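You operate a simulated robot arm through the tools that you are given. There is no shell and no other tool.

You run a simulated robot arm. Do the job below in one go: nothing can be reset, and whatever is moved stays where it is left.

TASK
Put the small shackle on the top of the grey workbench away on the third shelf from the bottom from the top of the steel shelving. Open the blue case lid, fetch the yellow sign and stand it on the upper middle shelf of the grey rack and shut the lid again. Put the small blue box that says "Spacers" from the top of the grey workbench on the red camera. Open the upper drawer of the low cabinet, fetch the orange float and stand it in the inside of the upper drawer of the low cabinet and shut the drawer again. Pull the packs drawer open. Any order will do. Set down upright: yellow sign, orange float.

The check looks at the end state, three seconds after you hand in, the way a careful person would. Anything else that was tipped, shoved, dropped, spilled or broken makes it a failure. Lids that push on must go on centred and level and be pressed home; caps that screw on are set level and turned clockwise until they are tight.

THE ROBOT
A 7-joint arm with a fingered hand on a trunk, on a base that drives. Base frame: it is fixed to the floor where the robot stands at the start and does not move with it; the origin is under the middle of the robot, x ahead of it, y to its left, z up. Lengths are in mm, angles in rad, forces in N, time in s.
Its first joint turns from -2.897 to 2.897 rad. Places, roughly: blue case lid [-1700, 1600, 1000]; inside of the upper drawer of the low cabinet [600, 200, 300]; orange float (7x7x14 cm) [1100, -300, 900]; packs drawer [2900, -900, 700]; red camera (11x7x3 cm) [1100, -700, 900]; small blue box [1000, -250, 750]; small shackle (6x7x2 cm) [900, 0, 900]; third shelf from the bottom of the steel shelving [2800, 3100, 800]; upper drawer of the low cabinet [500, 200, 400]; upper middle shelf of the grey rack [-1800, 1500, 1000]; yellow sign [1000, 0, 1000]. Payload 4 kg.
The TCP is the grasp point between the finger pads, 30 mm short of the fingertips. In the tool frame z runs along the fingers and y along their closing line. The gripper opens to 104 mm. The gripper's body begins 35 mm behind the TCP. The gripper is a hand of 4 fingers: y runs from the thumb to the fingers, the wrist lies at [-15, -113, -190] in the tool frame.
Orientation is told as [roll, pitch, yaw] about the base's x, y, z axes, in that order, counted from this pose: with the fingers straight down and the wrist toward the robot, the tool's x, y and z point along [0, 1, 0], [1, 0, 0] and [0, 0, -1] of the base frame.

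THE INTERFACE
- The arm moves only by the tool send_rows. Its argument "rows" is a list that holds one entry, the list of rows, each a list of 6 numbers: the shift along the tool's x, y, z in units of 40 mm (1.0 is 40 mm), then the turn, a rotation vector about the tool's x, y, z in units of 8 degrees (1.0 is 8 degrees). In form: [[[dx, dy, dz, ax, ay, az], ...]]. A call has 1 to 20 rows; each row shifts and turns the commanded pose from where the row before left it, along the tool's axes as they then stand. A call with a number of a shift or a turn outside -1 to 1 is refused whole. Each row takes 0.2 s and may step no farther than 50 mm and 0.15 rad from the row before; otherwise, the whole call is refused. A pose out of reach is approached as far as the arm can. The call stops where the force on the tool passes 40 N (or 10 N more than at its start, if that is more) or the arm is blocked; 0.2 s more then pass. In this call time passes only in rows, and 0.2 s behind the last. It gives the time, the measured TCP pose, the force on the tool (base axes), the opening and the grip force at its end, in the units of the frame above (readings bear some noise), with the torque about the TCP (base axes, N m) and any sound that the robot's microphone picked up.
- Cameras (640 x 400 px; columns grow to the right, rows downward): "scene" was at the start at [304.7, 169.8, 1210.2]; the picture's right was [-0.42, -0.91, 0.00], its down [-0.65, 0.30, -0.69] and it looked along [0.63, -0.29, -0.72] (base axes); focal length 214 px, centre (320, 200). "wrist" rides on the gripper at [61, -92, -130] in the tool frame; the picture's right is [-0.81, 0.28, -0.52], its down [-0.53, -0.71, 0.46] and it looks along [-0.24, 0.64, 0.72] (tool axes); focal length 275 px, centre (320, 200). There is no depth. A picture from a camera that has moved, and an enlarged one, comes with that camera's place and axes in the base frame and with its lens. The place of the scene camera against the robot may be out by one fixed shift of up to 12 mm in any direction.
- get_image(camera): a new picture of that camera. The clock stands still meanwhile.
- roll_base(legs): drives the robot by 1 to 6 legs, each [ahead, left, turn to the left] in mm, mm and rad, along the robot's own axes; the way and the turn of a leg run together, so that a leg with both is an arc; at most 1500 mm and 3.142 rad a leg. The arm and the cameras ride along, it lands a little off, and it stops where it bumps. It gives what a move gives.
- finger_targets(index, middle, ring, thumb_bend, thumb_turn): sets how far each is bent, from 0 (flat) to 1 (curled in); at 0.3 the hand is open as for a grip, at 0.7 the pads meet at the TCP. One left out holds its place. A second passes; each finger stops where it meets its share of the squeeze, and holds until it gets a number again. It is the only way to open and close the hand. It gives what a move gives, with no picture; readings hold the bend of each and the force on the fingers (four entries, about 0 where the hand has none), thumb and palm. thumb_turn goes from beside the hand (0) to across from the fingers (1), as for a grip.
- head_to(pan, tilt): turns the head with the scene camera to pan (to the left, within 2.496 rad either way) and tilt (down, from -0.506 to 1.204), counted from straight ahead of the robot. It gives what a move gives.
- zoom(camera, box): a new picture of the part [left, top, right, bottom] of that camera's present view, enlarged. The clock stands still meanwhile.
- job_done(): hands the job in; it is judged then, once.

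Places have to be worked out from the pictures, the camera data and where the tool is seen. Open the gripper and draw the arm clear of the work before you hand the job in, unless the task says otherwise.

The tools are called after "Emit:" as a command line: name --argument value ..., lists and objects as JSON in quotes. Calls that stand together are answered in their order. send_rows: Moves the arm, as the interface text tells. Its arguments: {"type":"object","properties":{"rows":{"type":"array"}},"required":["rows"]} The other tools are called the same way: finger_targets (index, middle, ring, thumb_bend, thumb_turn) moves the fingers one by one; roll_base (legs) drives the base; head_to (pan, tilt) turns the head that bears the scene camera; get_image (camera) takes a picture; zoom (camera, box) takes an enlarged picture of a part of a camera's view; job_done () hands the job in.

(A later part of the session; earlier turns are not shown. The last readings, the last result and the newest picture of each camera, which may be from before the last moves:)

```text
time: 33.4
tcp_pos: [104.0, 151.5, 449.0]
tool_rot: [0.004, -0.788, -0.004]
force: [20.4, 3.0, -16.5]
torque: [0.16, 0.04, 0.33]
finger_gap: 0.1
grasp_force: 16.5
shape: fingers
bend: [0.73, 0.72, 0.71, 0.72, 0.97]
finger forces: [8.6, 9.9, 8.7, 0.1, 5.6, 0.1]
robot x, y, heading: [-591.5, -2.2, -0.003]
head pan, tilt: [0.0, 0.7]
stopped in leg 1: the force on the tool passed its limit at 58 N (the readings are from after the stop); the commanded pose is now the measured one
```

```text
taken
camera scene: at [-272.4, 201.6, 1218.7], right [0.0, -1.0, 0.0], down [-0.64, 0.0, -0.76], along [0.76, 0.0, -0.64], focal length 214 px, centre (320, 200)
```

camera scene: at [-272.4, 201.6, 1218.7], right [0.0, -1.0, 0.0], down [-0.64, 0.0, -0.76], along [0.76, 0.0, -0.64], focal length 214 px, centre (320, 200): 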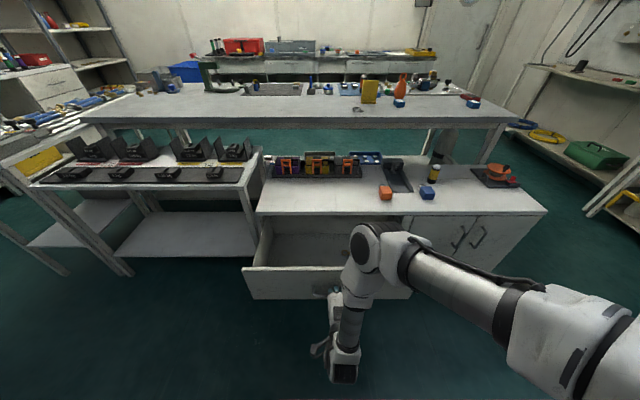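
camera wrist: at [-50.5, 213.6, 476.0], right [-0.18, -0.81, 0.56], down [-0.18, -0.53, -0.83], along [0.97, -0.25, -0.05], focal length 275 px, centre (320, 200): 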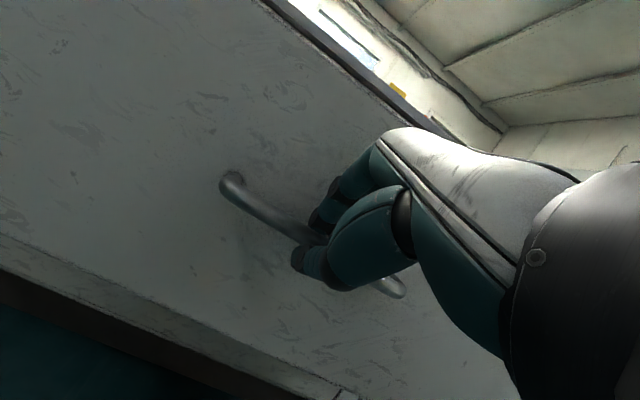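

The drawer is fully out (about 275 mm, it reached its stop). I relieve the force, open the hand, and back out along the tool axis.

Emit:
send_rows --rows '[[[0, 0.08, 0.08, 0, 0, 0]]]'

Emit:
finger_targets --index 0.48 --middle 0.48 --ring 0.48 --thumb_bend 0.4

Emit:
send_rows --rows '[[[0, 0, -0.4, 0, 0, 0], [0, 0, -0.8, 0, 0, 0], [0, 0, -1, 0, 0, 0], [0, 0.4, -0.8, 0, 0, 0], [0, 0.7, -0.7, 0, 0, 0], [0, 0.7, -0.7, 0, 0, 0], [0, 0.7, -0.7, 0, 0, 0], [0, 0.7, -0.7, 0, 0, 0], [0, 0.7, -0.7, 0, 0, 0]]]'

Emit:
get_image --camera "scene"

```text
time: 33.8
tcp_pos: [107.6, 151.2, 447.8]
tool_rot: [0.002, -0.787, -0.006]
force: [8.2, 2.2, -7.3]
torque: [0.02, 0.06, 0.23]
finger_gap: 0.0
grasp_force: 8.3
shape: fingers
bend: [0.74, 0.73, 0.71, 0.72, 0.97]
finger forces: [0.1, 6.0, 4.9, 0.0, 6.3, 0.2]
robot x, y, heading: [-592.8, -1.0, 0.0]
head pan, tilt: [0.0, 0.7]
```

```text
time: 34.8
tcp_pos: [106.6, 150.9, 448.4]
tool_rot: [0.004, -0.79, -0.005]
force: [0.3, -0.7, 0.4]
torque: [0.03, 0.01, -0.03]
finger_gap: 67.2
grasp_force: 0.1
shape: fingers
bend: [0.48, 0.48, 0.48, 0.4, 0.97]
finger forces: [0.0, 0.0, 0.0, 0.0, 0.0, 0.1]
robot x, y, heading: [-589.1, 1.3, -0.001]
head pan, tilt: [0.0, 0.7]
```

```text
time: 36.8
tcp_pos: [94.3, 181.7, 724.3]
tool_rot: [0.001, -0.789, -0.004]
force: [0.5, -0.3, 0.8]
torque: [0.0, -0.01, 0.01]
finger_gap: 67.1
grasp_force: 0.1
shape: fingers
bend: [0.48, 0.48, 0.48, 0.4, 0.97]
finger forces: [0.1, 0.0, 0.0, 0.1, 0.1, 0.1]
out of reach, approached as far as the arm can: row 3, 4, 5, 6, 7
robot x, y, heading: [-591.9, -1.4, -0.001]
head pan, tilt: [0.0, 0.7]
```

```text
taken
camera scene: at [-273.3, 201.4, 1218.9], right [0.0, -1.0, 0.0], down [-0.64, 0.0, -0.76], along [0.76, 0.0, -0.64], focal length 214 px, centre (320, 200)
```

scene: 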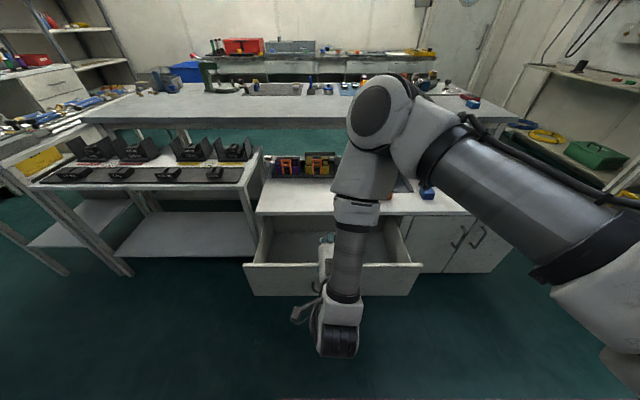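

The drawer stays open. I now bring the tool back to pointing down and raise it to travelling height.

Emit:
send_rows --rows '[[[0, 0.7, 0.5, 0, 0, 0], [0, 0.6, -0.2, 1, 0, 0], [0, 0.6, -0.2, 1, 0, 0], [0, 0.6, -0.3, 1, 0, 0], [0, 0.5, -0.5, 1, 0, 0], [0, 0, -0.8, 1, 0, 0], [0, 0, -0.8, 0.65, 0, 0], [-0.5, 0, -0.9, 0, 0, 0], [-0.5, 0, -0.9, 0, 0, 0], [-0.5, 0, -0.9, 0, 0, 0], [-0.5, 0, -0.9, 0, 0, 0], [-0.5, 0, -0.9, 0, 0, 0], [-0.5, 0, -0.9, 0, 0, 0]]]'

Emit:
head_to --pan -0.7 --tilt 0.45

Emit:
get_image --camera "scene"

```text
time: 39.6
tcp_pos: [171.8, 61.9, 1100.9]
tool_rot: [0.003, -0.001, -0.004]
force: [1.0, -0.6, 0.2]
torque: [0.01, 0.02, 0.0]
finger_gap: 67.3
grasp_force: 0.1
shape: fingers
bend: [0.48, 0.48, 0.48, 0.4, 0.97]
finger forces: [0.0, 0.0, 0.1, 0.0, 0.0, 0.1]
robot x, y, heading: [-590.2, -0.0, 0.002]
head pan, tilt: [0.0, 0.7]
```

```text
time: 40.7
tcp_pos: [170.2, 60.7, 1100.4]
tool_rot: [0.001, 0.001, -0.003]
force: [0.7, -0.5, -1.0]
torque: [0.0, 0.0, -0.05]
finger_gap: 67.2
grasp_force: 0.0
shape: fingers
bend: [0.48, 0.48, 0.48, 0.4, 0.97]
finger forces: [0.1, 0.0, 0.0, 0.0, 0.0, 0.1]
robot x, y, heading: [-588.9, -4.8, 0.003]
head pan, tilt: [-0.7, 0.45]
```

```text
taken
camera scene: at [-288.1, 142.2, 1241.1], right [-0.64, -0.76, 0.0], down [-0.33, 0.28, -0.9], along [0.69, -0.58, -0.44], focal length 214 px, centre (320, 200)
```

scene: 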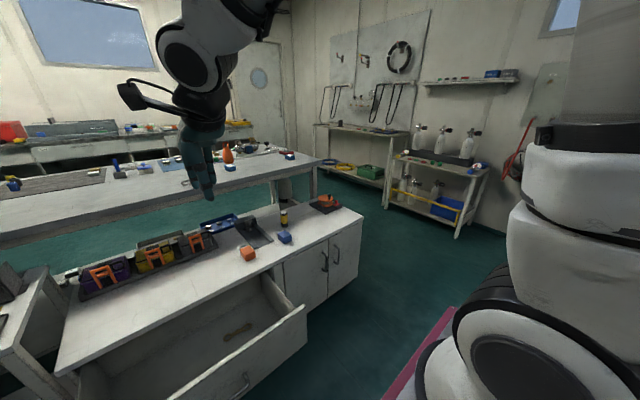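

Floor map so far: the passage at the bench's right end lies between y≈-870 and -1970. I drive there in stages (strafe right, then forward) keeping heading 0, to work on the Spacers box and red camera from that end.

Emit:
roll_base --legs '[[40, -700, 0], [440, -300, 0], [0, -430, 0]]'

Emit:
head_to --pan 0.2 --tilt 0.5

Emit:
get_image --camera "scene"

Emit:
head_to --pan -0.8 --tilt 0.5

Emit:
get_image --camera "scene"

```text
time: 43.9
tcp_pos: [210.1, -546.4, 1101.1]
tool_rot: [0.001, 0.0, -0.117]
force: [-0.5, -0.3, 0.1]
torque: [0.0, 0.02, -0.02]
finger_gap: 67.2
grasp_force: 0.0
shape: fingers
bend: [0.48, 0.48, 0.48, 0.4, 0.98]
finger forces: [0.1, 0.0, 0.0, 0.0, 0.0, 0.1]
robot x, y, heading: [-555.6, -525.9, -0.116]
head pan, tilt: [-0.7, 0.45]
stopped in leg 1: the robot was blocked; the commanded pose is now the measured one
```

```text
time: 45.1
tcp_pos: [209.9, -546.5, 1099.9]
tool_rot: [0.002, 0.0, -0.118]
force: [-0.1, -0.5, -0.8]
torque: [0.0, 0.01, -0.02]
finger_gap: 67.3
grasp_force: 0.1
shape: fingers
bend: [0.48, 0.48, 0.48, 0.4, 0.98]
finger forces: [0.0, 0.0, 0.0, 0.0, 0.0, 0.1]
robot x, y, heading: [-555.3, -521.6, -0.114]
head pan, tilt: [0.201, 0.499]
```

```text
taken
camera scene: at [-209.6, -340.7, 1236.7], right [0.08, -1.0, 0.0], down [-0.48, -0.04, -0.88], along [0.87, 0.07, -0.48], focal length 214 px, centre (320, 200)
```

scene: 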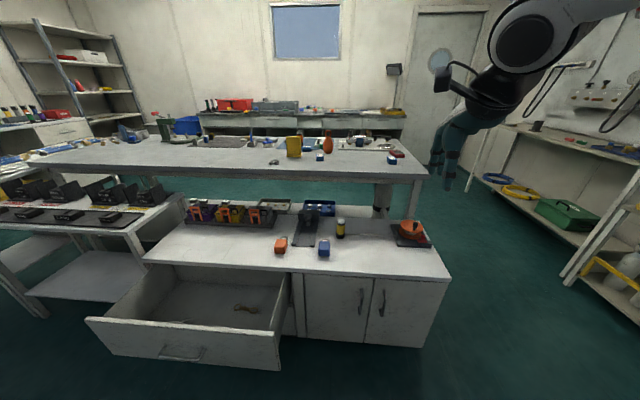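

```text
time: 46.3
tcp_pos: [210.0, -546.7, 1100.4]
tool_rot: [0.002, 0.0, -0.116]
force: [0.2, -0.8, 0.6]
torque: [0.02, 0.02, -0.02]
finger_gap: 67.5
grasp_force: 0.0
shape: fingers
bend: [0.48, 0.48, 0.48, 0.4, 0.98]
finger forces: [0.0, 0.1, 0.0, 0.0, 0.0, 0.0]
robot x, y, heading: [-554.8, -519.7, -0.113]
head pan, tilt: [-0.799, 0.499]
```

```text
taken
camera scene: at [-244.7, -420.5, 1236.7], right [-0.79, -0.61, 0.0], down [-0.29, 0.38, -0.88], along [0.54, -0.7, -0.48], focal length 214 px, centre (320, 200)
```

scene: 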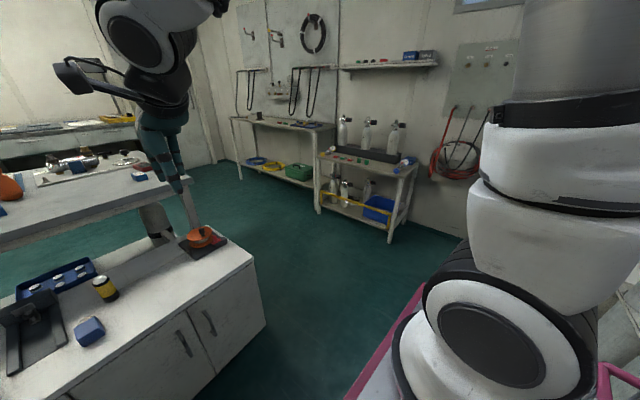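

The base bumped something at its rear right. I look back that way before moving.

Emit:
head_to --pan -2.1 --tilt 0.55

Emit:
get_image --camera "scene"

Emit:
head_to --pan -2.49 --tilt 0.3

Emit:
get_image --camera "scene"

```text
time: 47.8
tcp_pos: [209.2, -545.8, 1099.3]
tool_rot: [0.002, 0.0, -0.118]
force: [-0.8, -0.2, 0.1]
torque: [0.01, 0.01, -0.04]
finger_gap: 67.5
grasp_force: 0.0
shape: fingers
bend: [0.48, 0.48, 0.48, 0.4, 0.98]
finger forces: [0.1, 0.0, 0.0, 0.0, 0.1, 0.1]
robot x, y, heading: [-553.4, -525.0, -0.114]
head pan, tilt: [-2.1, 0.55]
```

```text
taken
camera scene: at [-354.2, -420.3, 1232.1], right [-0.8, 0.6, 0.0], down [0.31, 0.42, -0.85], along [-0.51, -0.68, -0.52], focal length 214 px, centre (320, 200)
```

scene: 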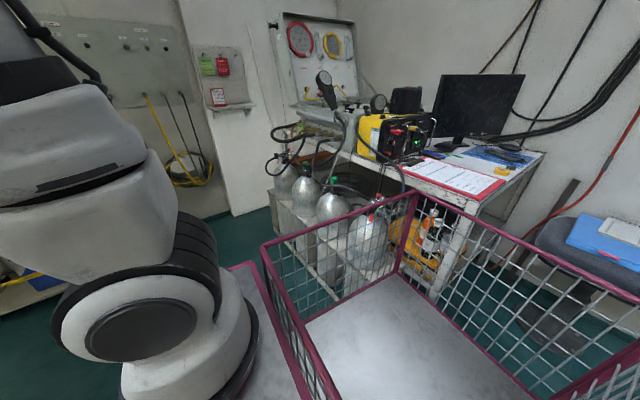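

```text
time: 48.7
tcp_pos: [209.2, -545.9, 1100.7]
tool_rot: [0.002, 0.0, -0.117]
force: [0.5, -0.3, 0.8]
torque: [-0.02, 0.02, 0.01]
finger_gap: 67.4
grasp_force: 0.1
shape: fingers
bend: [0.48, 0.48, 0.48, 0.4, 0.98]
finger forces: [0.0, 0.0, 0.0, 0.0, 0.1, 0.0]
robot x, y, heading: [-549.7, -520.8, -0.116]
head pan, tilt: [-2.491, 0.3]
```

```text
taken
camera scene: at [-380.5, -396.1, 1255.0], right [-0.51, 0.86, 0.0], down [0.25, 0.15, -0.96], along [-0.82, -0.49, -0.3], focal length 214 px, centre (320, 200)
```

scene: 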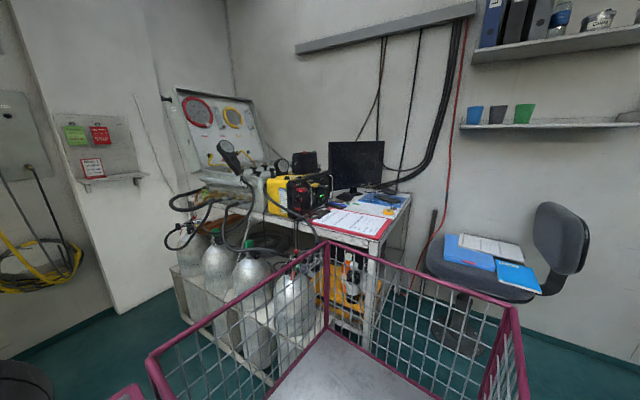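

The rear cage seems to have touched the tank crate by the desk; nothing looks displaced. I need my own footprint, so I look straight down at the base from several pans to measure it.

Emit:
head_to --pan 2.2 --tilt 1.0

Emit:
get_image --camera "scene"

Emit:
head_to --pan 1.2 --tilt 1.2

Emit:
get_image --camera "scene"

Emit:
head_to --pan 0.0 --tilt 1.2

Emit:
get_image --camera "scene"

Emit:
head_to --pan -2.3 --tilt 0.9

Emit:
get_image --camera "scene"

```text
time: 52.4
tcp_pos: [209.8, -546.9, 1101.0]
tool_rot: [0.003, 0.0, -0.117]
force: [-0.3, 0.3, -0.1]
torque: [-0.02, 0.02, 0.06]
finger_gap: 67.2
grasp_force: 0.0
shape: fingers
bend: [0.48, 0.48, 0.48, 0.4, 0.98]
finger forces: [0.0, 0.0, 0.1, 0.0, 0.0, 0.0]
robot x, y, heading: [-554.1, -523.2, -0.112]
head pan, tilt: [2.201, 1.0]
```

```text
taken
camera scene: at [-334.6, -287.8, 1195.6], right [0.87, 0.49, 0.0], down [0.41, -0.73, -0.54], along [-0.27, 0.47, -0.84], focal length 214 px, centre (320, 200)
```

scene: 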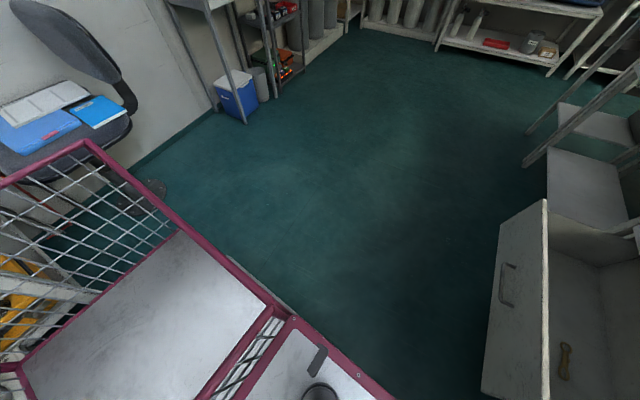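

```text
time: 53.7
tcp_pos: [208.5, -546.2, 1101.2]
tool_rot: [0.001, 0.0, -0.117]
force: [0.1, 0.4, -0.2]
torque: [-0.01, -0.01, -0.01]
finger_gap: 67.3
grasp_force: 0.0
shape: fingers
bend: [0.48, 0.48, 0.48, 0.4, 0.98]
finger forces: [0.0, 0.1, 0.0, 0.0, 0.1, 0.0]
robot x, y, heading: [-551.6, -519.8, -0.118]
head pan, tilt: [1.201, 1.201]
```

```text
taken
camera scene: at [-274.3, -298.9, 1183.0], right [0.88, -0.47, 0.0], down [-0.43, -0.82, -0.36], along [0.17, 0.32, -0.93], focal length 214 px, centre (320, 200)
```

scene: 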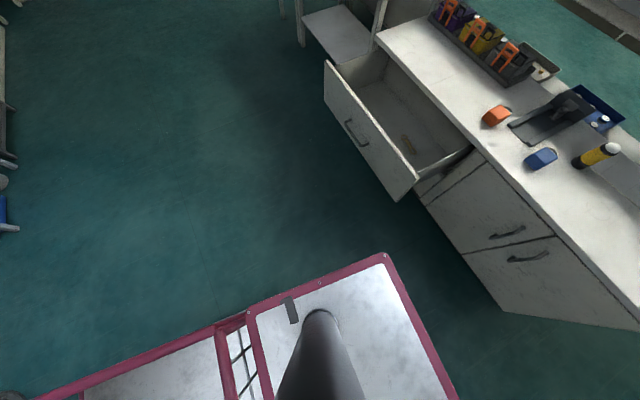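

```text
time: 55.1
tcp_pos: [209.3, -545.8, 1101.1]
tool_rot: [0.002, 0.001, -0.116]
force: [0.8, -1.4, -0.7]
torque: [-0.04, -0.01, -0.02]
finger_gap: 67.5
grasp_force: 0.1
shape: fingers
bend: [0.48, 0.48, 0.48, 0.4, 0.98]
finger forces: [0.0, 0.0, 0.0, 0.0, 0.0, 0.0]
robot x, y, heading: [-553.7, -521.1, -0.115]
head pan, tilt: [0.0, 1.201]
```

```text
taken
camera scene: at [-244.8, -354.8, 1183.0], right [-0.11, -0.99, 0.0], down [-0.93, 0.11, -0.36], along [0.36, -0.04, -0.93], focal length 214 px, centre (320, 200)
```

scene: 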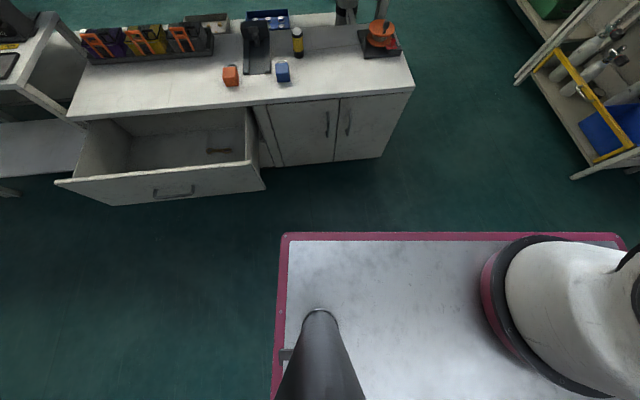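

```text
time: 57.2
tcp_pos: [210.3, -544.4, 1100.3]
tool_rot: [0.001, 0.0, -0.117]
force: [1.0, -0.6, 0.4]
torque: [-0.06, -0.02, 0.0]
finger_gap: 67.5
grasp_force: 0.0
shape: fingers
bend: [0.48, 0.48, 0.48, 0.4, 0.98]
finger forces: [0.0, 0.1, 0.0, 0.1, 0.0, 0.1]
robot x, y, heading: [-556.7, -523.4, -0.112]
head pan, tilt: [-2.3, 0.901]
```

```text
taken
camera scene: at [-356.7, -398.6, 1202.8], right [-0.66, 0.75, 0.0], down [0.59, 0.52, -0.62], along [-0.46, -0.41, -0.78], focal length 214 px, centre (320, 200)
```

scene: 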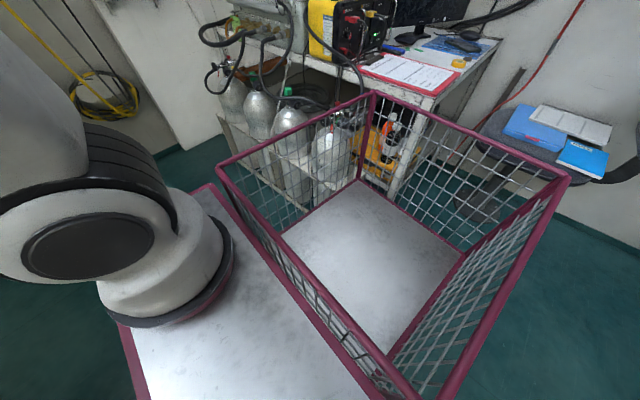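

Measured: the platform (z≈860) spans about x −410…+360 and y ±260 around the axis, so the cage's rear-right corner just met the desk/crate edge near x≈−965. I pull forward, straighten, and go round to the bench's right end.

Emit:
roll_base --legs '[[230, 0, 0.115], [150, -400, 0], [120, -480, 0]]'

Emit:
head_to --pan 0.0 --tilt 0.6

Emit:
get_image --camera "scene"

Emit:
head_to --pan -2.3 --tilt 0.5

Emit:
get_image --camera "scene"

```text
time: 63.6
tcp_pos: [711.4, -1338.0, 1101.6]
tool_rot: [0.001, 0.0, 0.004]
force: [-0.5, -0.5, 0.1]
torque: [0.01, -0.03, -0.02]
finger_gap: 67.3
grasp_force: 0.1
shape: fingers
bend: [0.48, 0.48, 0.48, 0.4, 0.98]
finger forces: [0.0, 0.1, 0.0, 0.1, 0.0, 0.1]
robot x, y, heading: [-49.0, -1406.2, 0.004]
head pan, tilt: [-2.3, 0.901]
```

```text
time: 65.8
tcp_pos: [711.2, -1339.0, 1100.5]
tool_rot: [0.001, 0.0, 0.003]
force: [-0.7, 0.4, 0.3]
torque: [-0.02, -0.01, -0.01]
finger_gap: 67.3
grasp_force: 0.0
shape: fingers
bend: [0.48, 0.48, 0.48, 0.4, 0.98]
finger forces: [0.0, 0.0, 0.1, 0.0, 0.1, 0.0]
robot x, y, heading: [-47.3, -1405.9, 0.01]
head pan, tilt: [0.0, 0.6]
```

```text
taken
camera scene: at [270.0, -1202.3, 1227.6], right [0.01, -1.0, 0.0], down [-0.57, 0.0, -0.82], along [0.82, 0.0, -0.57], focal length 214 px, centre (320, 200)
```

scene: 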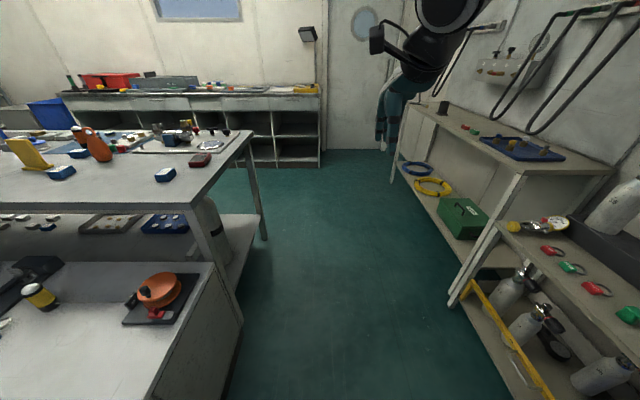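

```text
time: 67.9
tcp_pos: [712.7, -1338.7, 1101.3]
tool_rot: [0.004, 0.0, 0.004]
force: [-0.3, 0.4, 0.3]
torque: [-0.03, 0.0, 0.02]
finger_gap: 67.6
grasp_force: 0.1
shape: fingers
bend: [0.48, 0.48, 0.48, 0.4, 0.98]
finger forces: [0.1, 0.0, 0.0, 0.0, 0.0, 0.0]
robot x, y, heading: [-47.5, -1410.4, 0.005]
head pan, tilt: [-2.3, 0.499]
```

```text
taken
camera scene: at [121.4, -1271.0, 1236.7], right [-0.75, 0.66, 0.0], down [0.32, 0.36, -0.88], along [-0.58, -0.66, -0.48], focal length 214 px, centre (320, 200)
```

scene: 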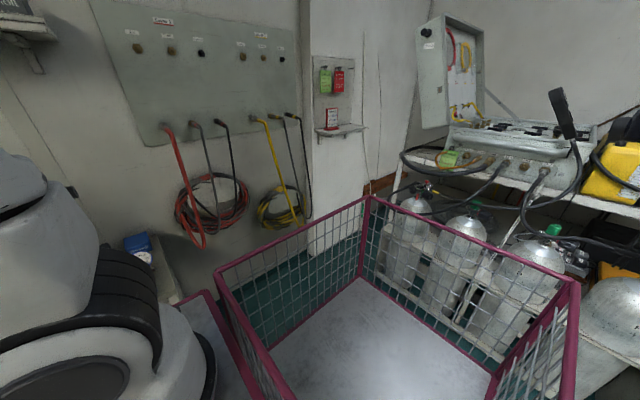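

The passage is clear (y from about −860 to −1970). I drive forward alongside the bench end and turn left to face it.

Emit:
roll_base --legs '[[1080, 0, 0], [0, 0, 1.566]]'

Emit:
head_to --pan -0.1 --tilt 0.7

Emit:
get_image --camera "scene"

Emit:
get_image --camera "wrist"

```text
time: 77.2
tcp_pos: [965.8, -659.9, 1100.8]
tool_rot: [0.0, 0.001, 1.537]
force: [-0.2, 0.1, -0.2]
torque: [-0.02, 0.01, -0.01]
finger_gap: 67.2
grasp_force: 0.2
shape: fingers
bend: [0.48, 0.48, 0.48, 0.4, 0.98]
finger forces: [0.0, 0.0, 0.0, 0.0, 0.1, 0.0]
robot x, y, heading: [1004.4, -1420.9, 1.536]
head pan, tilt: [-2.3, 0.499]
```

```text
time: 79.2
tcp_pos: [965.9, -658.0, 1100.9]
tool_rot: [0.002, 0.001, 1.536]
force: [0.0, -0.8, 0.2]
torque: [-0.01, -0.04, 0.03]
finger_gap: 67.4
grasp_force: 0.2
shape: fingers
bend: [0.48, 0.48, 0.48, 0.4, 0.98]
finger forces: [0.0, 0.1, 0.0, 0.0, 0.1, 0.0]
robot x, y, heading: [1006.6, -1420.6, 1.533]
head pan, tilt: [-0.099, 0.7]
```

```text
taken
camera scene: at [815.5, -1086.9, 1218.9], right [0.99, -0.13, 0.0], down [-0.09, -0.64, -0.76], along [0.1, 0.76, -0.64], focal length 214 px, centre (320, 200)
```

scene: 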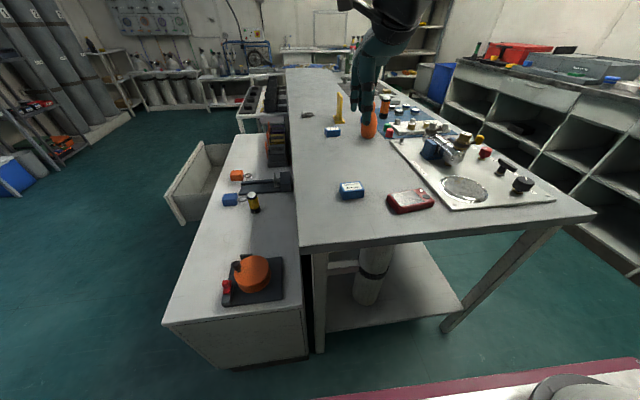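

```text
taken
camera wrist: at [903.2, -747.8, 1231.5], right [0.82, 0.25, 0.52], down [0.51, -0.73, -0.46], along [0.26, 0.64, -0.73], focal length 275 px, centre (320, 200)
```

wrist: 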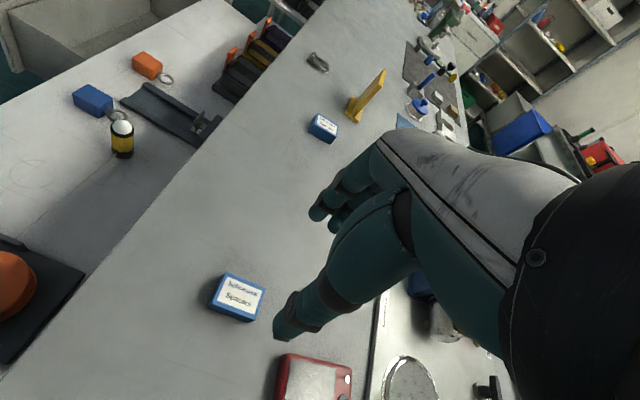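

The Spacers box is near (970,−640), the red camera near (1105,−691). I zoom in to get their outlines and orientations.

Emit:
zoom --camera "wrist" --box '[180, 250, 420, 400]'

Emit:
zoom --camera "scene" --box '[320, 160, 448, 240]'

```text
2.67 times, centred on (300, 325) of wrist
camera zoom: at [903.2, -747.8, 1231.5], right [0.82, 0.25, 0.52], down [0.51, -0.73, -0.46], along [0.26, 0.64, -0.73], focal length 734 px, centre (373, -133)
```

zoom: 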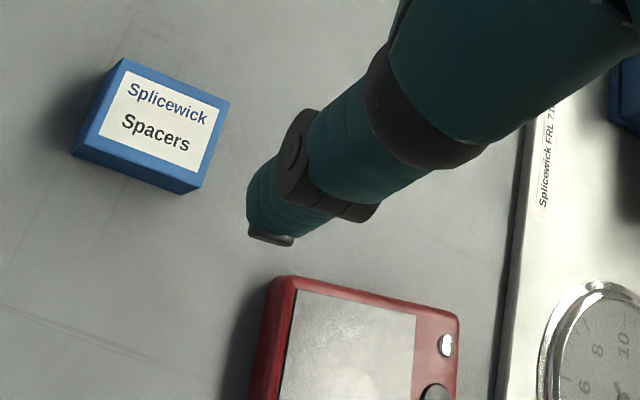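

```text
5.00 times, centred on (384, 200) of scene
camera zoom: at [815.5, -1086.9, 1218.9], right [0.99, -0.13, 0.0], down [-0.09, -0.64, -0.76], along [0.1, 0.76, -0.64], focal length 1072 px, centre (0, 200)
```

zoom: 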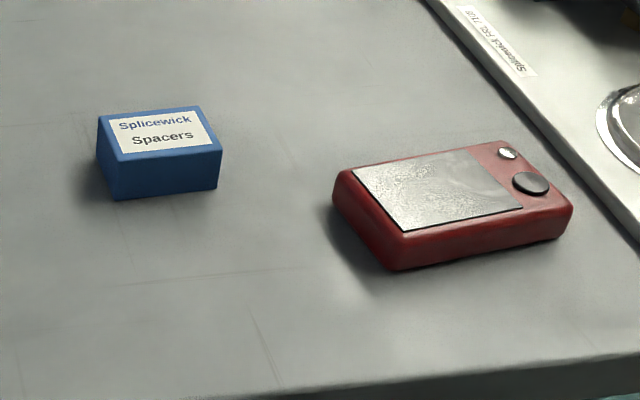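

Box: about 58×42 mm, axis-aligned, centre ≈ (971,−641), top z≈873. Red camera: yaw ≈0.18, centre ≈ (1108,−708), its screen centre ≈ (1098,−708). I open the hand and descend partway over the box.

Emit:
finger_targets --index 0.3 --middle 0.3 --ring 0.3 --thumb_bend 0.3 --thumb_turn 1.0

Emit:
send_rows --rows '[[[-0.12, 0.43, 0, 0, 0, 0], [0, 0, 1, 0, 0, 0.25], [0, 0, 1, 0, 0, 0], [0, 0, 1, 0, 0, 0], [0, 0, 0.7, 0, 0, 0]]]'

Emit:
get_image --camera "wrist"

Emit:
zoom --camera "scene" --box '[300, 100, 460, 240]'

```text
time: 80.2
tcp_pos: [965.6, -659.7, 1099.7]
tool_rot: [0.001, 0.001, 1.535]
force: [-0.7, -1.3, -0.4]
torque: [0.0, 0.02, -0.03]
finger_gap: 102.6
grasp_force: 0.1
shape: fingers
bend: [0.3, 0.3, 0.3, 0.3, 0.98]
finger forces: [0.0, 0.1, 0.0, 0.0, 0.0, 0.0]
robot x, y, heading: [1002.7, -1422.1, 1.54]
head pan, tilt: [-0.099, 0.7]
```

```text
time: 81.4
tcp_pos: [966.3, -643.1, 953.5]
tool_rot: [0.002, -0.002, 1.501]
force: [0.7, -0.1, 0.7]
torque: [-0.01, -0.02, 0.02]
finger_gap: 103.0
grasp_force: 0.0
shape: fingers
bend: [0.3, 0.3, 0.3, 0.3, 0.98]
finger forces: [0.0, 0.0, 0.0, 0.0, 0.1, 0.1]
robot x, y, heading: [1007.0, -1424.6, 1.538]
head pan, tilt: [-0.099, 0.7]
```

```text
taken
camera wrist: at [901.9, -730.9, 1084.6], right [0.83, 0.22, 0.52], down [0.48, -0.75, -0.46], along [0.29, 0.63, -0.73], focal length 275 px, centre (320, 200)
```

wrist: 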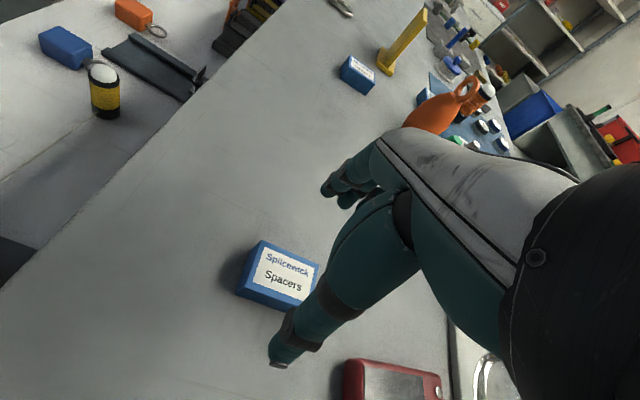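

```text
2.86 times, centred on (380, 170) of scene
camera zoom: at [815.6, -1087.1, 1219.0], right [0.99, -0.13, 0.0], down [-0.09, -0.64, -0.76], along [0.1, 0.76, -0.64], focal length 613 px, centre (149, 286)
```

zoom: 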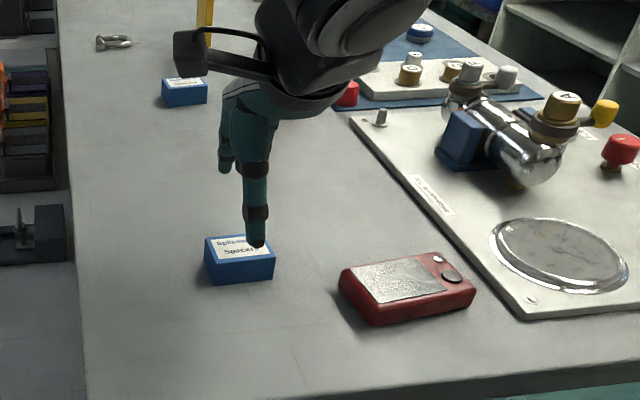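

Triangulating again gives the box top at z≈880 and centre (969.5,−645). I align yaw and descend to TCP z≈888, then check.

Emit:
send_rows --rows '[[[-0.08, -0.05, 0.4, 0, 0, -0.6], [0, 0, 0.6, 0, 0, 0], [0, 0, 0.6, 0, 0, 0]]]'

Emit:
get_image --camera "wrist"

Emit:
zoom --camera "scene" --box '[320, 150, 420, 220]'

```text
time: 82.2
tcp_pos: [971.9, -645.5, 887.8]
tool_rot: [0.005, 0.0, 1.585]
force: [-0.1, -0.5, -0.4]
torque: [0.02, 0.01, -0.03]
finger_gap: 102.8
grasp_force: 0.1
shape: fingers
bend: [0.3, 0.3, 0.3, 0.3, 0.98]
finger forces: [0.1, 0.0, 0.1, 0.0, 0.0, 0.0]
robot x, y, heading: [1002.7, -1420.9, 1.539]
head pan, tilt: [-0.099, 0.7]
```

```text
taken
camera wrist: at [914.3, -737.4, 1020.0], right [0.81, 0.29, 0.51], down [0.54, -0.71, -0.46], along [0.23, 0.65, -0.73], focal length 275 px, centre (320, 200)
```

wrist: 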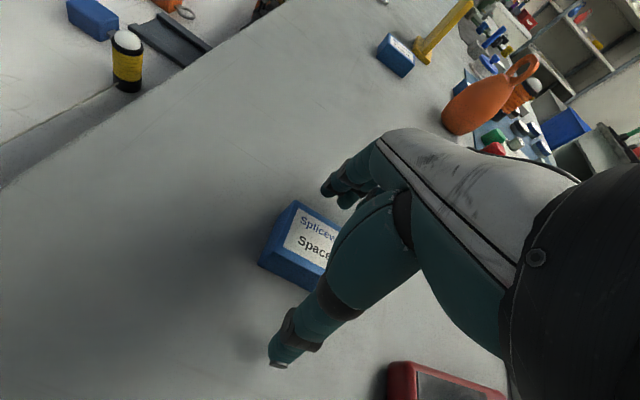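

```text
5.71 times, centred on (370, 185) of scene
camera zoom: at [815.2, -1087.2, 1219.0], right [0.99, -0.13, 0.0], down [-0.09, -0.64, -0.77], along [0.1, 0.76, -0.64], focal length 1226 px, centre (34, 286)
```

zoom: 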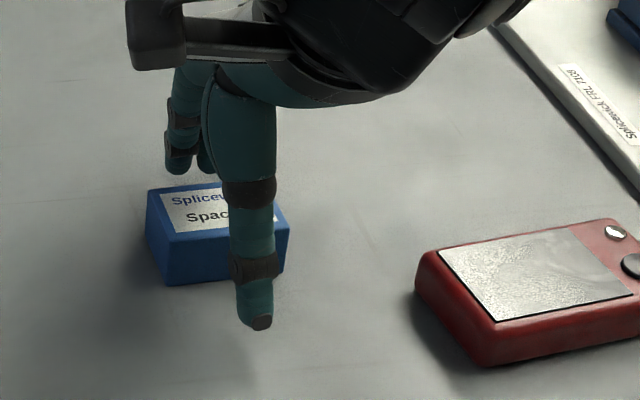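

The thumb is lined up and its tip is only a few mm above the bench, so the pads overlap most of the box height. I shift 5 mm and close on the box.

Emit:
send_rows --rows '[[[0.1, 0, 0.05, 0, 0, 0]]]'

Emit:
finger_targets --index 0.6 --middle 0.6 --ring 0.6 --thumb_bend 0.6

Emit:
zoom --camera "scene" --box '[320, 150, 420, 220]'

Emit:
get_image --camera "wrist"

```text
time: 82.6
tcp_pos: [969.0, -645.0, 887.4]
tool_rot: [0.004, -0.001, 1.582]
force: [0.4, -0.4, -0.1]
torque: [0.02, -0.01, -0.02]
finger_gap: 102.6
grasp_force: 0.1
shape: fingers
bend: [0.3, 0.3, 0.3, 0.3, 0.98]
finger forces: [0.0, 0.0, 0.1, 0.0, 0.0, 0.0]
robot x, y, heading: [1003.3, -1423.8, 1.536]
head pan, tilt: [-0.099, 0.7]
```

```text
time: 83.6
tcp_pos: [968.9, -644.3, 886.9]
tool_rot: [0.001, 0.001, 1.582]
force: [0.2, 0.6, 1.3]
torque: [0.01, -0.02, -0.02]
finger_gap: 38.9
grasp_force: 5.2
shape: fingers
bend: [0.57, 0.58, 0.58, 0.54, 1.0]
finger forces: [2.3, 2.1, 1.4, 0.0, 5.8, 0.1]
robot x, y, heading: [1003.8, -1423.6, 1.539]
head pan, tilt: [-0.099, 0.7]
```

```text
5.71 times, centred on (370, 185) of scene
camera zoom: at [815.5, -1086.9, 1218.9], right [0.99, -0.13, 0.0], down [-0.09, -0.64, -0.76], along [0.1, 0.76, -0.64], focal length 1226 px, centre (34, 286)
```

zoom: 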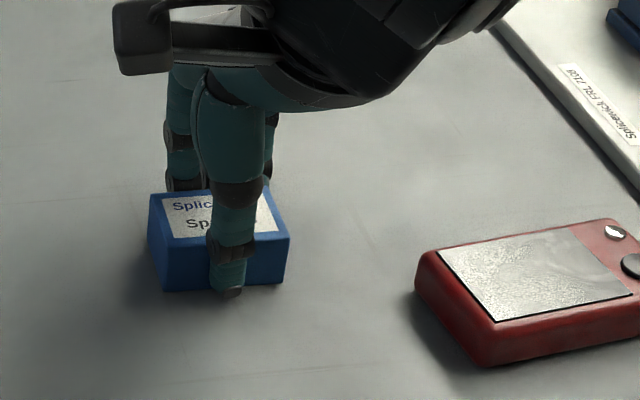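

```text
taken
camera wrist: at [910.6, -736.7, 1018.0], right [0.81, 0.29, 0.52], down [0.54, -0.71, -0.46], along [0.23, 0.65, -0.73], focal length 275 px, centre (320, 200)
```

wrist: 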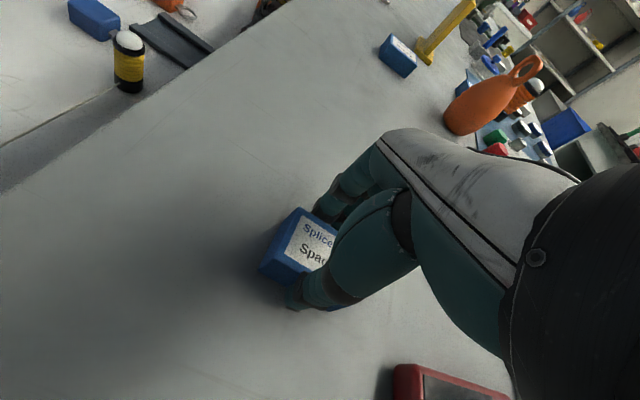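

Contact on all fingers at a 39 mm gap. I firm up the grip a bit and lift.

Emit:
finger_targets --index 0.68 --middle 0.68 --ring 0.68 --thumb_bend 0.68

Emit:
send_rows --rows '[[[0, 0, -0.3, 0, 0, 0], [0, 0, -0.6, 0, 0, 0], [0, 0, -0.8, 0, 0, 0]]]'

Emit:
get_image --camera "wrist"

Emit:
zoom --camera "scene" --box '[320, 130, 448, 220]'

```text
time: 84.6
tcp_pos: [968.8, -645.5, 886.0]
tool_rot: [0.003, 0.001, 1.583]
force: [0.0, 0.0, 0.0]
torque: [-0.02, 0.01, 0.01]
finger_gap: 38.1
grasp_force: 13.8
shape: fingers
bend: [0.6, 0.62, 0.63, 0.53, 1.0]
finger forces: [5.3, 5.3, 3.6, 0.0, 14.2, 0.1]
robot x, y, heading: [1003.4, -1419.8, 1.534]
head pan, tilt: [-0.099, 0.7]
```

```text
time: 85.4
tcp_pos: [969.1, -643.8, 953.1]
tool_rot: [0.004, -0.001, 1.586]
force: [0.3, 0.0, -1.0]
torque: [-0.01, -0.01, 0.0]
finger_gap: 38.0
grasp_force: 14.0
shape: fingers
bend: [0.6, 0.63, 0.63, 0.53, 1.0]
finger forces: [5.4, 5.0, 3.6, 0.1, 14.1, 0.0]
robot x, y, heading: [1001.4, -1422.2, 1.535]
head pan, tilt: [-0.099, 0.7]
```

```text
taken
camera wrist: at [911.6, -736.2, 1084.7], right [0.81, 0.29, 0.52], down [0.54, -0.71, -0.46], along [0.23, 0.65, -0.73], focal length 275 px, centre (320, 200)
```

wrist: 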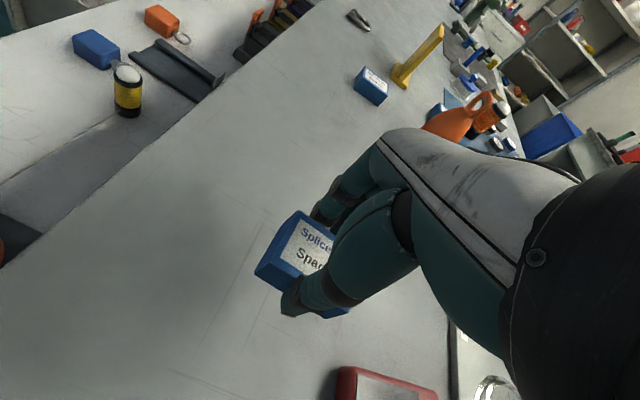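

```text
4.44 times, centred on (384, 175) of scene
camera zoom: at [815.5, -1086.7, 1218.9], right [0.99, -0.13, 0.0], down [-0.09, -0.64, -0.76], along [0.1, 0.76, -0.64], focal length 953 px, centre (36, 311)
```

zoom: 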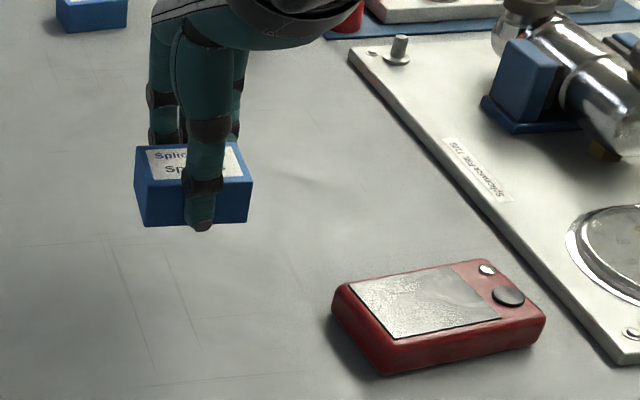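

The box is held level. I carry it over the red camera's screen and turn it to match the camera's yaw.

Emit:
send_rows --rows '[[[-0.7875, -0.43, 0, 0, 0, 0], [-0.7875, -0.43, 0, 0, 0, 0], [-0.7875, -0.43, 0, 0, 0, 0], [-0.7875, -0.43, 0, 0, 0, 0], [0, 0, 0, 0, 0, -0.6], [0, 0, 0, 0, 0, -0.55]]]'

Emit:
zoom --camera "wrist" --box '[180, 150, 500, 400]'

Emit:
zoom --camera "scene" --box '[352, 130, 480, 220]'

```text
time: 86.8
tcp_pos: [1094.8, -710.5, 954.0]
tool_rot: [0.002, 0.001, 1.744]
force: [-0.4, 0.4, 0.2]
torque: [0.03, -0.03, -0.02]
finger_gap: 37.9
grasp_force: 14.6
shape: fingers
bend: [0.6, 0.63, 0.63, 0.53, 1.0]
finger forces: [5.5, 5.1, 3.6, 0.0, 14.1, 0.0]
robot x, y, heading: [1003.2, -1421.3, 1.535]
head pan, tilt: [-0.099, 0.7]
```

```text
1.60 times, centred on (340, 275) of wrist
camera zoom: at [1053.4, -811.1, 1084.7], right [0.75, 0.41, 0.52], down [0.65, -0.61, -0.46], along [0.13, 0.68, -0.72], focal length 440 px, centre (288, 80)
```

zoom: 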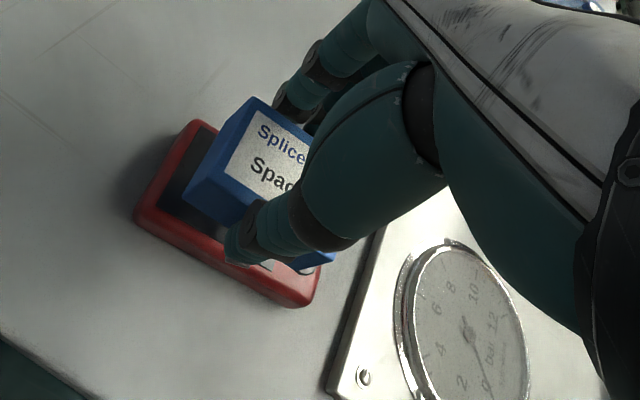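

```text
4.44 times, centred on (416, 175) of scene
camera zoom: at [815.3, -1087.0, 1218.9], right [0.99, -0.13, 0.0], down [-0.09, -0.64, -0.76], along [0.1, 0.76, -0.64], focal length 953 px, centre (-107, 311)
```

zoom: 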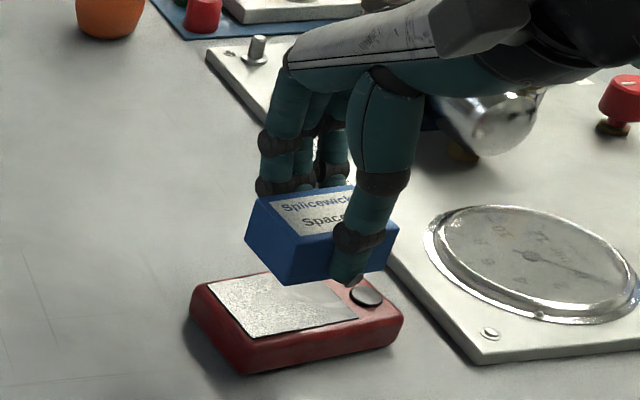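

The box should shift ~6 mm across to be centred on the camera and ~3 mm away from the knob. Then I lower toward contact in small steps.

Emit:
send_rows --rows '[[[0.08, 0.15, 0, 0, 0, 0], [0, 0, 0.5, 0, 0, 0], [0, 0, 0.3, 0, 0, 0]]]'

Emit:
zoom --camera "wrist" --box '[180, 150, 500, 400]'

Emit:
zoom --camera "scene" --box '[352, 130, 480, 220]'

```text
time: 87.6
tcp_pos: [1091.9, -706.1, 921.8]
tool_rot: [0.003, 0.001, 1.745]
force: [-0.5, -0.1, -0.5]
torque: [0.0, 0.0, 0.0]
finger_gap: 37.9
grasp_force: 14.5
shape: fingers
bend: [0.6, 0.63, 0.63, 0.53, 1.0]
finger forces: [5.4, 5.0, 3.6, 0.0, 14.2, 0.0]
robot x, y, heading: [1006.3, -1422.0, 1.538]
head pan, tilt: [-0.099, 0.7]
```

```text
1.60 times, centred on (340, 275) of wrist
camera zoom: at [1049.7, -805.9, 1053.3], right [0.75, 0.41, 0.52], down [0.65, -0.61, -0.46], along [0.13, 0.68, -0.72], focal length 440 px, centre (288, 80)
```

zoom: 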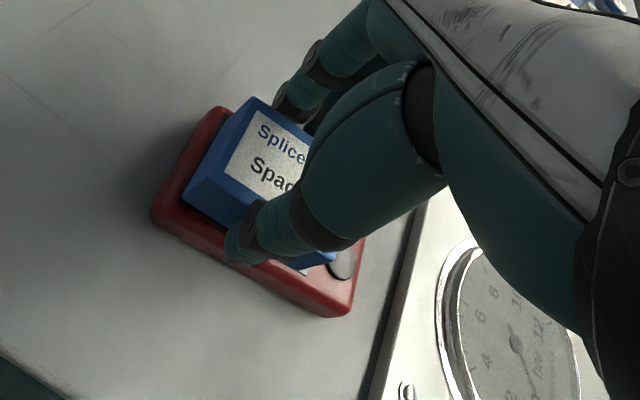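

```text
4.44 times, centred on (416, 175) of scene
camera zoom: at [815.3, -1087.1, 1218.9], right [0.99, -0.13, 0.0], down [-0.09, -0.64, -0.76], along [0.1, 0.76, -0.64], focal length 953 px, centre (-107, 311)
```

zoom: 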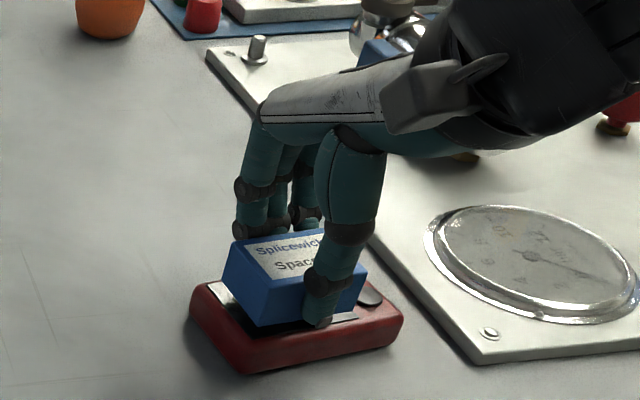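

Well centred on the screen and clear of the knob. I lower in small steps until it touches.

Emit:
send_rows --rows '[[[0, 0, 0.1, 0, 0, 0], [0, 0, 0.06, 0, 0, 0]]]'

Emit:
zoom --camera "scene" --box '[384, 160, 464, 220]'

```text
time: 88.2
tcp_pos: [1092.5, -706.0, 914.7]
tool_rot: [0.004, 0.001, 1.744]
force: [0.2, -1.1, -0.6]
torque: [0.02, 0.03, 0.01]
finger_gap: 38.2
grasp_force: 13.9
shape: fingers
bend: [0.6, 0.63, 0.63, 0.53, 1.0]
finger forces: [5.3, 5.0, 3.6, 0.0, 14.1, 0.0]
robot x, y, heading: [1004.4, -1421.9, 1.529]
head pan, tilt: [-0.099, 0.7]
```

```text
6.67 times, centred on (424, 190) of scene
camera zoom: at [815.4, -1087.0, 1218.9], right [0.99, -0.13, 0.0], down [-0.09, -0.64, -0.76], along [0.1, 0.76, -0.64], focal length 1430 px, centre (-373, 267)
```

zoom: 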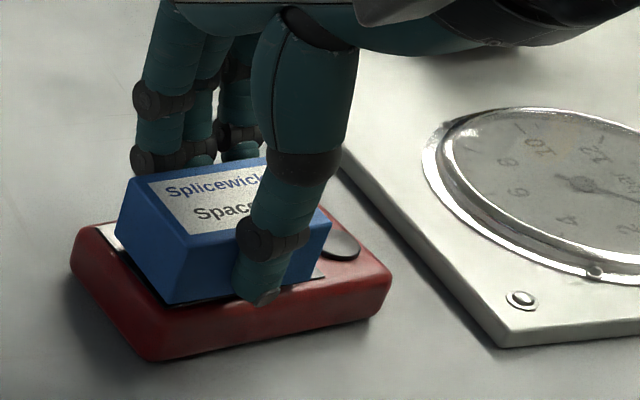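

Almost touching, no force yet; a little further in 2 mm steps.

Emit:
send_rows --rows '[[[0, 0, 0.05, 0, 0, 0]]]'

Emit:
send_rows --rows '[[[0, 0, 0.05, 0, 0, 0]]]'

Emit:
zoom --camera "scene" --box '[384, 160, 464, 220]'

```text
time: 88.6
tcp_pos: [1094.0, -706.4, 913.4]
tool_rot: [0.001, 0.0, 1.743]
force: [-0.3, -0.7, -1.6]
torque: [0.03, 0.03, 0.0]
finger_gap: 37.9
grasp_force: 14.2
shape: fingers
bend: [0.6, 0.63, 0.63, 0.53, 1.0]
finger forces: [5.4, 5.0, 3.6, 0.0, 14.1, 0.0]
robot x, y, heading: [1003.9, -1421.7, 1.533]
head pan, tilt: [-0.099, 0.7]
```

```text
time: 89.0
tcp_pos: [1092.8, -707.3, 911.6]
tool_rot: [0.002, 0.001, 1.745]
force: [-0.4, 0.2, -1.2]
torque: [0.0, 0.0, 0.01]
finger_gap: 38.2
grasp_force: 14.2
shape: fingers
bend: [0.6, 0.63, 0.63, 0.53, 1.0]
finger forces: [5.4, 5.1, 3.6, 0.0, 14.1, 0.1]
robot x, y, heading: [1004.6, -1421.9, 1.531]
head pan, tilt: [-0.099, 0.7]
```

```text
6.67 times, centred on (424, 190) of scene
camera zoom: at [815.5, -1086.9, 1218.9], right [0.99, -0.13, 0.0], down [-0.09, -0.64, -0.76], along [0.1, 0.76, -0.64], focal length 1430 px, centre (-373, 267)
```

zoom: 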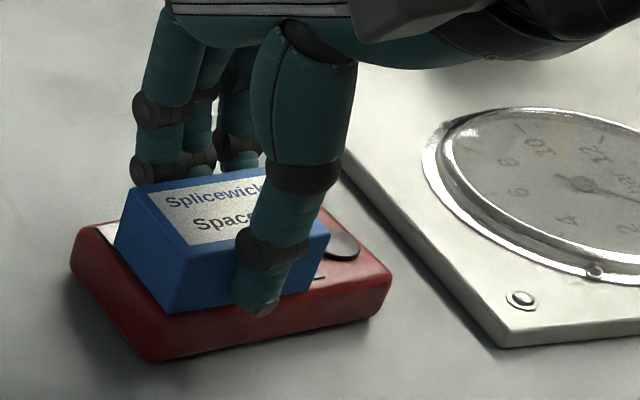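

Emit:
send_rows --rows '[[[0, 0, 0.04, 0, 0, 0]]]'

Emit:
send_rows --rows '[[[0, 0, 0.04, 0, 0, 0]]]'

Emit:
zoom --camera "scene" --box '[384, 160, 464, 220]'

Emit:
zoom --camera "wrist" --box '[180, 150, 500, 400]'

```text
time: 89.4
tcp_pos: [1092.1, -705.5, 910.8]
tool_rot: [0.003, -0.004, 1.745]
force: [-0.7, -0.3, 3.8]
torque: [-0.17, 0.01, -0.01]
finger_gap: 37.5
grasp_force: 14.0
shape: fingers
bend: [0.6, 0.63, 0.63, 0.53, 1.0]
finger forces: [5.4, 4.8, 3.6, 0.0, 14.4, 0.0]
robot x, y, heading: [1004.0, -1422.1, 1.533]
head pan, tilt: [-0.099, 0.7]
```

```text
time: 89.8
tcp_pos: [1092.4, -705.6, 909.8]
tool_rot: [0.001, -0.002, 1.745]
force: [0.0, -0.3, 16.2]
torque: [-0.28, -0.07, 0.01]
finger_gap: 37.8
grasp_force: 15.6
shape: fingers
bend: [0.61, 0.63, 0.64, 0.54, 1.0]
finger forces: [5.5, 5.0, 3.5, 0.0, 16.3, 0.1]
robot x, y, heading: [1002.5, -1421.7, 1.537]
head pan, tilt: [-0.099, 0.7]
```

```text
6.67 times, centred on (424, 190) of scene
camera zoom: at [815.5, -1087.4, 1219.1], right [0.99, -0.13, 0.0], down [-0.09, -0.64, -0.77], along [0.1, 0.76, -0.64], focal length 1430 px, centre (-373, 267)
```

zoom: 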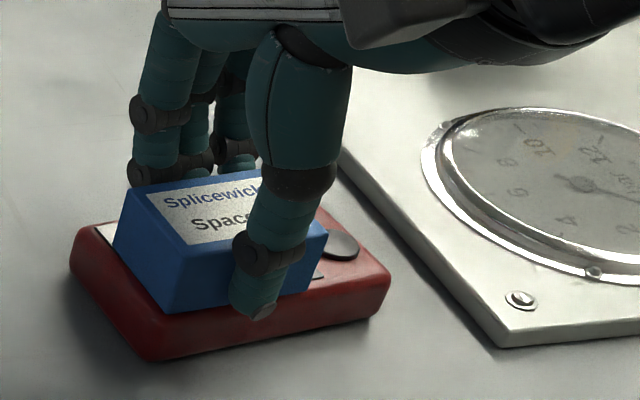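

```text
1.60 times, centred on (340, 275) of wrist
camera zoom: at [1050.2, -805.6, 1040.0], right [0.75, 0.41, 0.52], down [0.65, -0.61, -0.46], along [0.13, 0.68, -0.72], focal length 440 px, centre (288, 80)
```

zoom: 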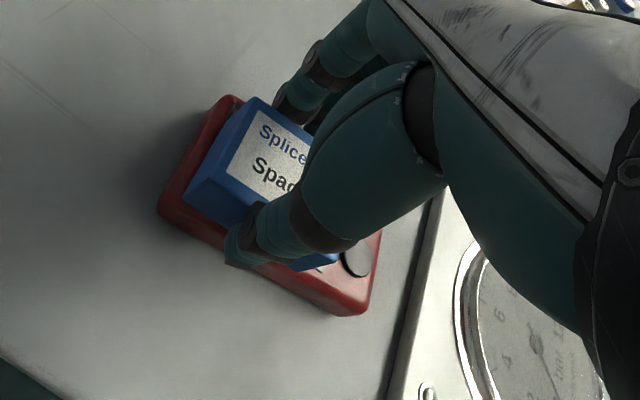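

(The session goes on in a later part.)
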